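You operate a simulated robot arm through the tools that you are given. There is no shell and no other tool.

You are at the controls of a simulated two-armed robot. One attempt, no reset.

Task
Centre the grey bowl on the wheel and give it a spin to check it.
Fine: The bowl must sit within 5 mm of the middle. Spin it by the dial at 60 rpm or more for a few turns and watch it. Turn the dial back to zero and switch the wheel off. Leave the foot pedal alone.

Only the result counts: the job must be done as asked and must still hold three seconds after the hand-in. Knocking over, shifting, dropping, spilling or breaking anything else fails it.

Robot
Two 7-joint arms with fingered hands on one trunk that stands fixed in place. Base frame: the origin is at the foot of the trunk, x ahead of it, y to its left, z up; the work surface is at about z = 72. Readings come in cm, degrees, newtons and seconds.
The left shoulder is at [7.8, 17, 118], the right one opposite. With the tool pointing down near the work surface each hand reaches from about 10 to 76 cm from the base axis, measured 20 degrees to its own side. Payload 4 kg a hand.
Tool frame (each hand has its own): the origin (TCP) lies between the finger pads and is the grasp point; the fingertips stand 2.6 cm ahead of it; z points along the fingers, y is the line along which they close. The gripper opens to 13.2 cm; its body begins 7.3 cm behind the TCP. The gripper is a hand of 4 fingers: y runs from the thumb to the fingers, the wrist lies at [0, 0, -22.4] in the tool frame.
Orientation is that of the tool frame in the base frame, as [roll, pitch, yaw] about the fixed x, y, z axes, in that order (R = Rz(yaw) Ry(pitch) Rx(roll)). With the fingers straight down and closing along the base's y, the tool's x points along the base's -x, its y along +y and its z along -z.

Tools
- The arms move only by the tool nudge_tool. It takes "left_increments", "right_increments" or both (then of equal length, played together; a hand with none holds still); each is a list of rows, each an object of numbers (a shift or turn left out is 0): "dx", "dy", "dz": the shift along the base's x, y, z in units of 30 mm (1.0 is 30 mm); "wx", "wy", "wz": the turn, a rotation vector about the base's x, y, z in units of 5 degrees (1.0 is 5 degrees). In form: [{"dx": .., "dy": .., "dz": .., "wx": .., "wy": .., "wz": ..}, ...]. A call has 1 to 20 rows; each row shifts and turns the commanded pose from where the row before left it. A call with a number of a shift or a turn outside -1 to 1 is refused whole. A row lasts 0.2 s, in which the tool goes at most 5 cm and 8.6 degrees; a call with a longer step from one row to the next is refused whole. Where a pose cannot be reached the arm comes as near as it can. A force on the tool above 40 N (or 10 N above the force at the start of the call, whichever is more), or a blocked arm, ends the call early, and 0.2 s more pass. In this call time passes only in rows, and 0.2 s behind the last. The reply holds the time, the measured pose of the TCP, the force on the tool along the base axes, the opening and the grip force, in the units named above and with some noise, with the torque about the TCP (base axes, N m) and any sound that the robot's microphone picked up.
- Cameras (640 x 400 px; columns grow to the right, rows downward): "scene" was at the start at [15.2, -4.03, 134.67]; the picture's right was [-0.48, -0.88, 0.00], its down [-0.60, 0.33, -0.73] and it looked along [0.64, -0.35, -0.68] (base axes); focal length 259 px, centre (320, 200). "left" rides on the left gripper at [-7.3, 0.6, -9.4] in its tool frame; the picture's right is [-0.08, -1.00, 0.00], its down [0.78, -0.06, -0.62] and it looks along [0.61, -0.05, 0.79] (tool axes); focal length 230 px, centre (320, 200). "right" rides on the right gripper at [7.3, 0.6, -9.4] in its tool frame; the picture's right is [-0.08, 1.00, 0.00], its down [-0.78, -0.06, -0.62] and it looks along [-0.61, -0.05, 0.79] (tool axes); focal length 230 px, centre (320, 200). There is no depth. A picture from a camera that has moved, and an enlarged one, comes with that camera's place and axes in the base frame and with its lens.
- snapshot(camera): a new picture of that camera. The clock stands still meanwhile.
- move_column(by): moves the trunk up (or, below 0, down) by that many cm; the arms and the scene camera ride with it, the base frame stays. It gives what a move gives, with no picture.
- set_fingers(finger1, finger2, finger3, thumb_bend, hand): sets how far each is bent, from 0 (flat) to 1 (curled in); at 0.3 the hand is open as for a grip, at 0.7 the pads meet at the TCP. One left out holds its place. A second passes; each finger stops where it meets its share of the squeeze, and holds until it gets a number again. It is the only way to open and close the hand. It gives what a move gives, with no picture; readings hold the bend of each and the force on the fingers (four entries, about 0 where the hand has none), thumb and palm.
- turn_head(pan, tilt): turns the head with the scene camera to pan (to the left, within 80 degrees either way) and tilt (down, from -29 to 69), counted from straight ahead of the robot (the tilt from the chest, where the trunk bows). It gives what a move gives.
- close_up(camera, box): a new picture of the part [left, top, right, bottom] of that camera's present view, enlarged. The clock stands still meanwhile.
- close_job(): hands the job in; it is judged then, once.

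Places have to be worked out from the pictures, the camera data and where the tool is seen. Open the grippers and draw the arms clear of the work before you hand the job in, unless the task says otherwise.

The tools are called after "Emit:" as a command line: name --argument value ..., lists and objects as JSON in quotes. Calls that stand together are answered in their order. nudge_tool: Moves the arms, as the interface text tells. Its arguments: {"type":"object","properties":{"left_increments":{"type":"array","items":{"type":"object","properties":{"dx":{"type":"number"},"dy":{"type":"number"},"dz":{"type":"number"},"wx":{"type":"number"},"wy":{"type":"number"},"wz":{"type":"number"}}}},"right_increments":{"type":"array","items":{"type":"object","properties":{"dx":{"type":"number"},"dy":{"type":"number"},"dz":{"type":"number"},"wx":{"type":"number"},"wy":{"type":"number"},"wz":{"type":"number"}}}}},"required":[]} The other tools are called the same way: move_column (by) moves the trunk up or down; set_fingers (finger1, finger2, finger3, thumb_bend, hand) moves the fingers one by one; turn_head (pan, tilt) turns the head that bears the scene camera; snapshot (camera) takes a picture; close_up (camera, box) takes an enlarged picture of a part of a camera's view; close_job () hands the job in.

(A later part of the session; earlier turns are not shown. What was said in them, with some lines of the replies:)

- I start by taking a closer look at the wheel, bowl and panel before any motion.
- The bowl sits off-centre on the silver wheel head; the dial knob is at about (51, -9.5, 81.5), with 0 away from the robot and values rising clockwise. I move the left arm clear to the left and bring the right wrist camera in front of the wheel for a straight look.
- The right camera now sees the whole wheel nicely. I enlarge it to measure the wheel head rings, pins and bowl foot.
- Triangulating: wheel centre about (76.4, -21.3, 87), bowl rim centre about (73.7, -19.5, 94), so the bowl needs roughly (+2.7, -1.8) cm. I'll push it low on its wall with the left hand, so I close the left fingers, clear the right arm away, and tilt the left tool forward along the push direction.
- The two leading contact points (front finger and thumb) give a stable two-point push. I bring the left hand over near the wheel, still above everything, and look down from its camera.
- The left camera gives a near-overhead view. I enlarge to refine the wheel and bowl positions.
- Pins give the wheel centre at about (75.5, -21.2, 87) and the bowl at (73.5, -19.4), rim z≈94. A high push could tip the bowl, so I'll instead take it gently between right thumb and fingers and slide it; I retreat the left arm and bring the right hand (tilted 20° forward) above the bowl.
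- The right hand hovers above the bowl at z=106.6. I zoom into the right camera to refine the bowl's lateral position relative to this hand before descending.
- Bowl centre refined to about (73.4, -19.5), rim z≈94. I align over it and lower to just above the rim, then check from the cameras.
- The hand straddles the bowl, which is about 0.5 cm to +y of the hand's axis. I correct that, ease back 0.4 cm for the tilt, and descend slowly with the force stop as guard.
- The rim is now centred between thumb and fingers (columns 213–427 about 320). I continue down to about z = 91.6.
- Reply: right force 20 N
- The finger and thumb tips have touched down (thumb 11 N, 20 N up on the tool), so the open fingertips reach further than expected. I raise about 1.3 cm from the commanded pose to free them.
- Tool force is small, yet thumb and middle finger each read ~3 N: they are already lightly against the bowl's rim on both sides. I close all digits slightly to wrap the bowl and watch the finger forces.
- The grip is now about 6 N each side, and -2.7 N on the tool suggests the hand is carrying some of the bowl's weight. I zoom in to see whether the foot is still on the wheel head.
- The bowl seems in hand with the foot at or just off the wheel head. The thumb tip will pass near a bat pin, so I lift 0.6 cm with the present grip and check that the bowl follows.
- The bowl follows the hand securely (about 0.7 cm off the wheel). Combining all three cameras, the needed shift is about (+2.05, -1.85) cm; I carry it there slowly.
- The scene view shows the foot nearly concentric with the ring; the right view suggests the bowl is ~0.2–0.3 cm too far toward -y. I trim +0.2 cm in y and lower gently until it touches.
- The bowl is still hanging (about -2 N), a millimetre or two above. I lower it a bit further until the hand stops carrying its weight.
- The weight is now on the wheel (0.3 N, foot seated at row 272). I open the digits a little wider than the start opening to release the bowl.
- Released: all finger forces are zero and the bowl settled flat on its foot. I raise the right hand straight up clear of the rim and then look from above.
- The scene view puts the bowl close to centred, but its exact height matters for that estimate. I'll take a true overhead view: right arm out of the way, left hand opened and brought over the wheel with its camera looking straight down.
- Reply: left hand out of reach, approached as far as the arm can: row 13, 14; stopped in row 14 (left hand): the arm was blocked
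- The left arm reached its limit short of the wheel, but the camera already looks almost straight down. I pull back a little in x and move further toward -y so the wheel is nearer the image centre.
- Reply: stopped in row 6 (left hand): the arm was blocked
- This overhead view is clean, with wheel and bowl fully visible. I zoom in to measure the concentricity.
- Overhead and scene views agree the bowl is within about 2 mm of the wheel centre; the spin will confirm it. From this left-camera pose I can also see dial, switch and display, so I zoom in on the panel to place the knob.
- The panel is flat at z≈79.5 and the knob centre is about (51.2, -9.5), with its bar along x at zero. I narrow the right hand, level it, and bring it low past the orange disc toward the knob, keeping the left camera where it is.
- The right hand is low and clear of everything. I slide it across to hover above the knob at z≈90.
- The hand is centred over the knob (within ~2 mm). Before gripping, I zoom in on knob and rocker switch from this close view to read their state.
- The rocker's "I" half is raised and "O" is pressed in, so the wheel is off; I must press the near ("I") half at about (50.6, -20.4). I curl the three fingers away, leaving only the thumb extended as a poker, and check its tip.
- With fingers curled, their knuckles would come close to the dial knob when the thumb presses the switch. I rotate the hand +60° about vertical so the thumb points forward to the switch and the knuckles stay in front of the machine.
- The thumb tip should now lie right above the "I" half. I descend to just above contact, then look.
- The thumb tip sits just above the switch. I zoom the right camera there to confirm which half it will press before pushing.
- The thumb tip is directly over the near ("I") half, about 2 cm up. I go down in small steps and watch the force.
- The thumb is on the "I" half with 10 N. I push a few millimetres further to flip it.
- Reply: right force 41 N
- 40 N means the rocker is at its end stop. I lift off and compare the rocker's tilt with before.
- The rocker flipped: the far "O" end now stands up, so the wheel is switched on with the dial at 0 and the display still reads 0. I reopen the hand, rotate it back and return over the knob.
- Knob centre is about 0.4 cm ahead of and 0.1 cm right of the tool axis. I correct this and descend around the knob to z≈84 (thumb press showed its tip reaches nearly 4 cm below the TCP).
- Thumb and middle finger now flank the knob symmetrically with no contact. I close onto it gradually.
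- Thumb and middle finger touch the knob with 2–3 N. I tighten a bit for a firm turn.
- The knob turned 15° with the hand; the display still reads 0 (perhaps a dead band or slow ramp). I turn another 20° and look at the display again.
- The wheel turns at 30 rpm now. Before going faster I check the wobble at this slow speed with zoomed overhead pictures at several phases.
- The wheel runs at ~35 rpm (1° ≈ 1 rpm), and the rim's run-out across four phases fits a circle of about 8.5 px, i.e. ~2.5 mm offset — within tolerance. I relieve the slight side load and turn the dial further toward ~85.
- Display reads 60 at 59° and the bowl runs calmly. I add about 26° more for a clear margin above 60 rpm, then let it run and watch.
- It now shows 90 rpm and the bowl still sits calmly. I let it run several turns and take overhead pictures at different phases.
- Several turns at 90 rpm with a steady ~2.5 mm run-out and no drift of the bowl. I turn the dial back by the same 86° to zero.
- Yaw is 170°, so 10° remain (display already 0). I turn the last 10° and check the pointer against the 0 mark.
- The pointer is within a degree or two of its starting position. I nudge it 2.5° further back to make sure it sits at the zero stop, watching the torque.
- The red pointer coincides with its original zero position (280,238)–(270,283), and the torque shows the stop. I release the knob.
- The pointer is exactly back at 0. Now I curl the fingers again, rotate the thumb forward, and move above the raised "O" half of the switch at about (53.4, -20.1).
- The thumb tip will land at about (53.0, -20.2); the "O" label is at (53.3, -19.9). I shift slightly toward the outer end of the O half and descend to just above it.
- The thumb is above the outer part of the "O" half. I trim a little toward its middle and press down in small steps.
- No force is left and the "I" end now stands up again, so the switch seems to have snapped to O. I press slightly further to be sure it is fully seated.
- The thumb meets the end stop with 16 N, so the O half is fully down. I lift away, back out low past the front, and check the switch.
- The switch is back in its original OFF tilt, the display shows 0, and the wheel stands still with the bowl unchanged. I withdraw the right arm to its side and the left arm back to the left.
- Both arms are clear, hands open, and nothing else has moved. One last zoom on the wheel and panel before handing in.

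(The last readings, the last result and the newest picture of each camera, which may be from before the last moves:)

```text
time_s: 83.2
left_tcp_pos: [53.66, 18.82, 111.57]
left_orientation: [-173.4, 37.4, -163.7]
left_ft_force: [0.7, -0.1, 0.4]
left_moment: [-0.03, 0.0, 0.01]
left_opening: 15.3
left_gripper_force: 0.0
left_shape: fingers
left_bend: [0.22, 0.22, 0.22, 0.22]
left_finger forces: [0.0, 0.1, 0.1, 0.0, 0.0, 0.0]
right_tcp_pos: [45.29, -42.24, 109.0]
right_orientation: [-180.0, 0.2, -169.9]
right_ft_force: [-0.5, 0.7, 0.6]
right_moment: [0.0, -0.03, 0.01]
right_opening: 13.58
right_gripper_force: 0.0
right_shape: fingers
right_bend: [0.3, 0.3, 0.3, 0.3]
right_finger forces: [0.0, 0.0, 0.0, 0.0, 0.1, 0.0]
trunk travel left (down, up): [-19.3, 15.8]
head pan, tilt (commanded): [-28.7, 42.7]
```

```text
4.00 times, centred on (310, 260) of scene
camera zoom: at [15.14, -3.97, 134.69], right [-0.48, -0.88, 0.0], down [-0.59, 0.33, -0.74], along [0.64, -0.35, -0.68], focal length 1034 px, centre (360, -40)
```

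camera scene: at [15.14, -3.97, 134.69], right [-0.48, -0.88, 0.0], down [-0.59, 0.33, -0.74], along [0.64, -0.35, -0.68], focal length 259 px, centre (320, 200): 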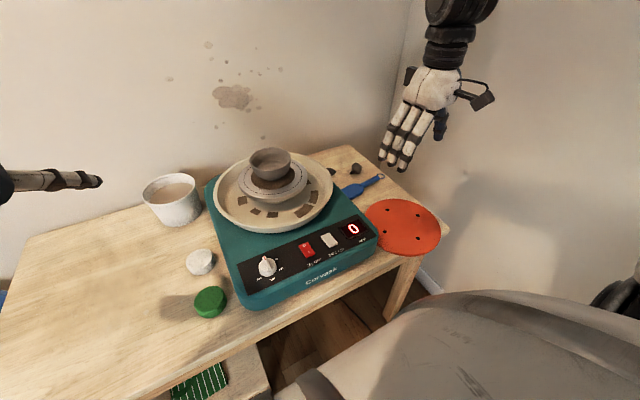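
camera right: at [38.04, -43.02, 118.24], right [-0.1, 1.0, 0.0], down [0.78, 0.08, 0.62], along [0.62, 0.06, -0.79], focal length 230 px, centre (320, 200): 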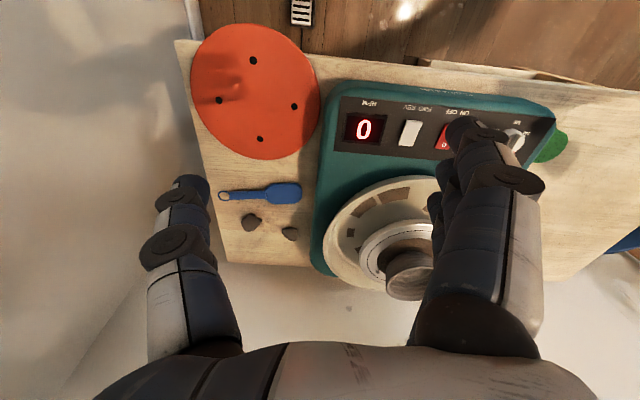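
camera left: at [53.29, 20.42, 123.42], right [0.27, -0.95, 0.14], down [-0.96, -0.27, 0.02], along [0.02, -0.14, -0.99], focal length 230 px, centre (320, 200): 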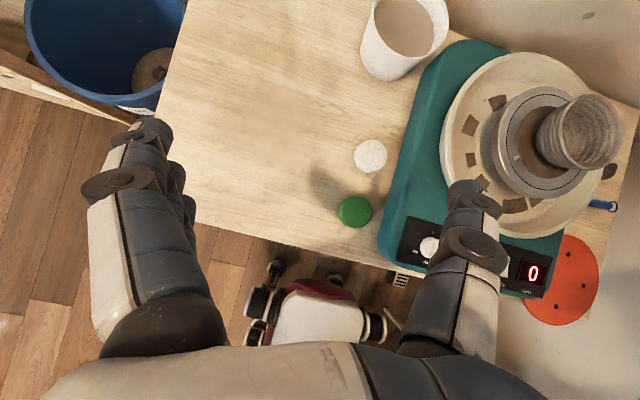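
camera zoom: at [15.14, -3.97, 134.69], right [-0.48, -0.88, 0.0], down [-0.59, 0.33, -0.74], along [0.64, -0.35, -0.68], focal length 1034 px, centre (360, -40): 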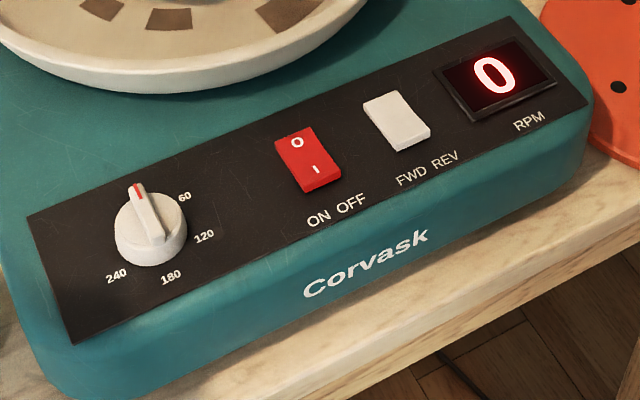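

The bowl is about 2.5 mm off centre, judging by how far its rim wobbled during the spin. The dial is at 0, the switch is in the O position exactly as at the start, the wheel is still, and both arms are clear. I hand the job in.

Emit:
close_job

```text
The job is handed in.
```

The bowl is on the wheel about 2.5 mm from the middle, inside the 5 mm limit, and I've handed the job in. That figure comes from how far the rim wobbled in the overhead pictures while the wheel turned.

- **Spin:** I switched the wheel on, turned the dial up until the display read 90 rpm, and let it run for about six turns. The bowl stayed put.
- **Shut-down:** The dial is back at its original zero mark and the switch is in the O position. The wheel has stopped. The display still shows a lit 0, as it did before I switched the wheel on.
- **Surroundings:** I left the foot pedal alone. I saw nothing else moved in the last pictures. Both hands are open and the arms are clear of the work.
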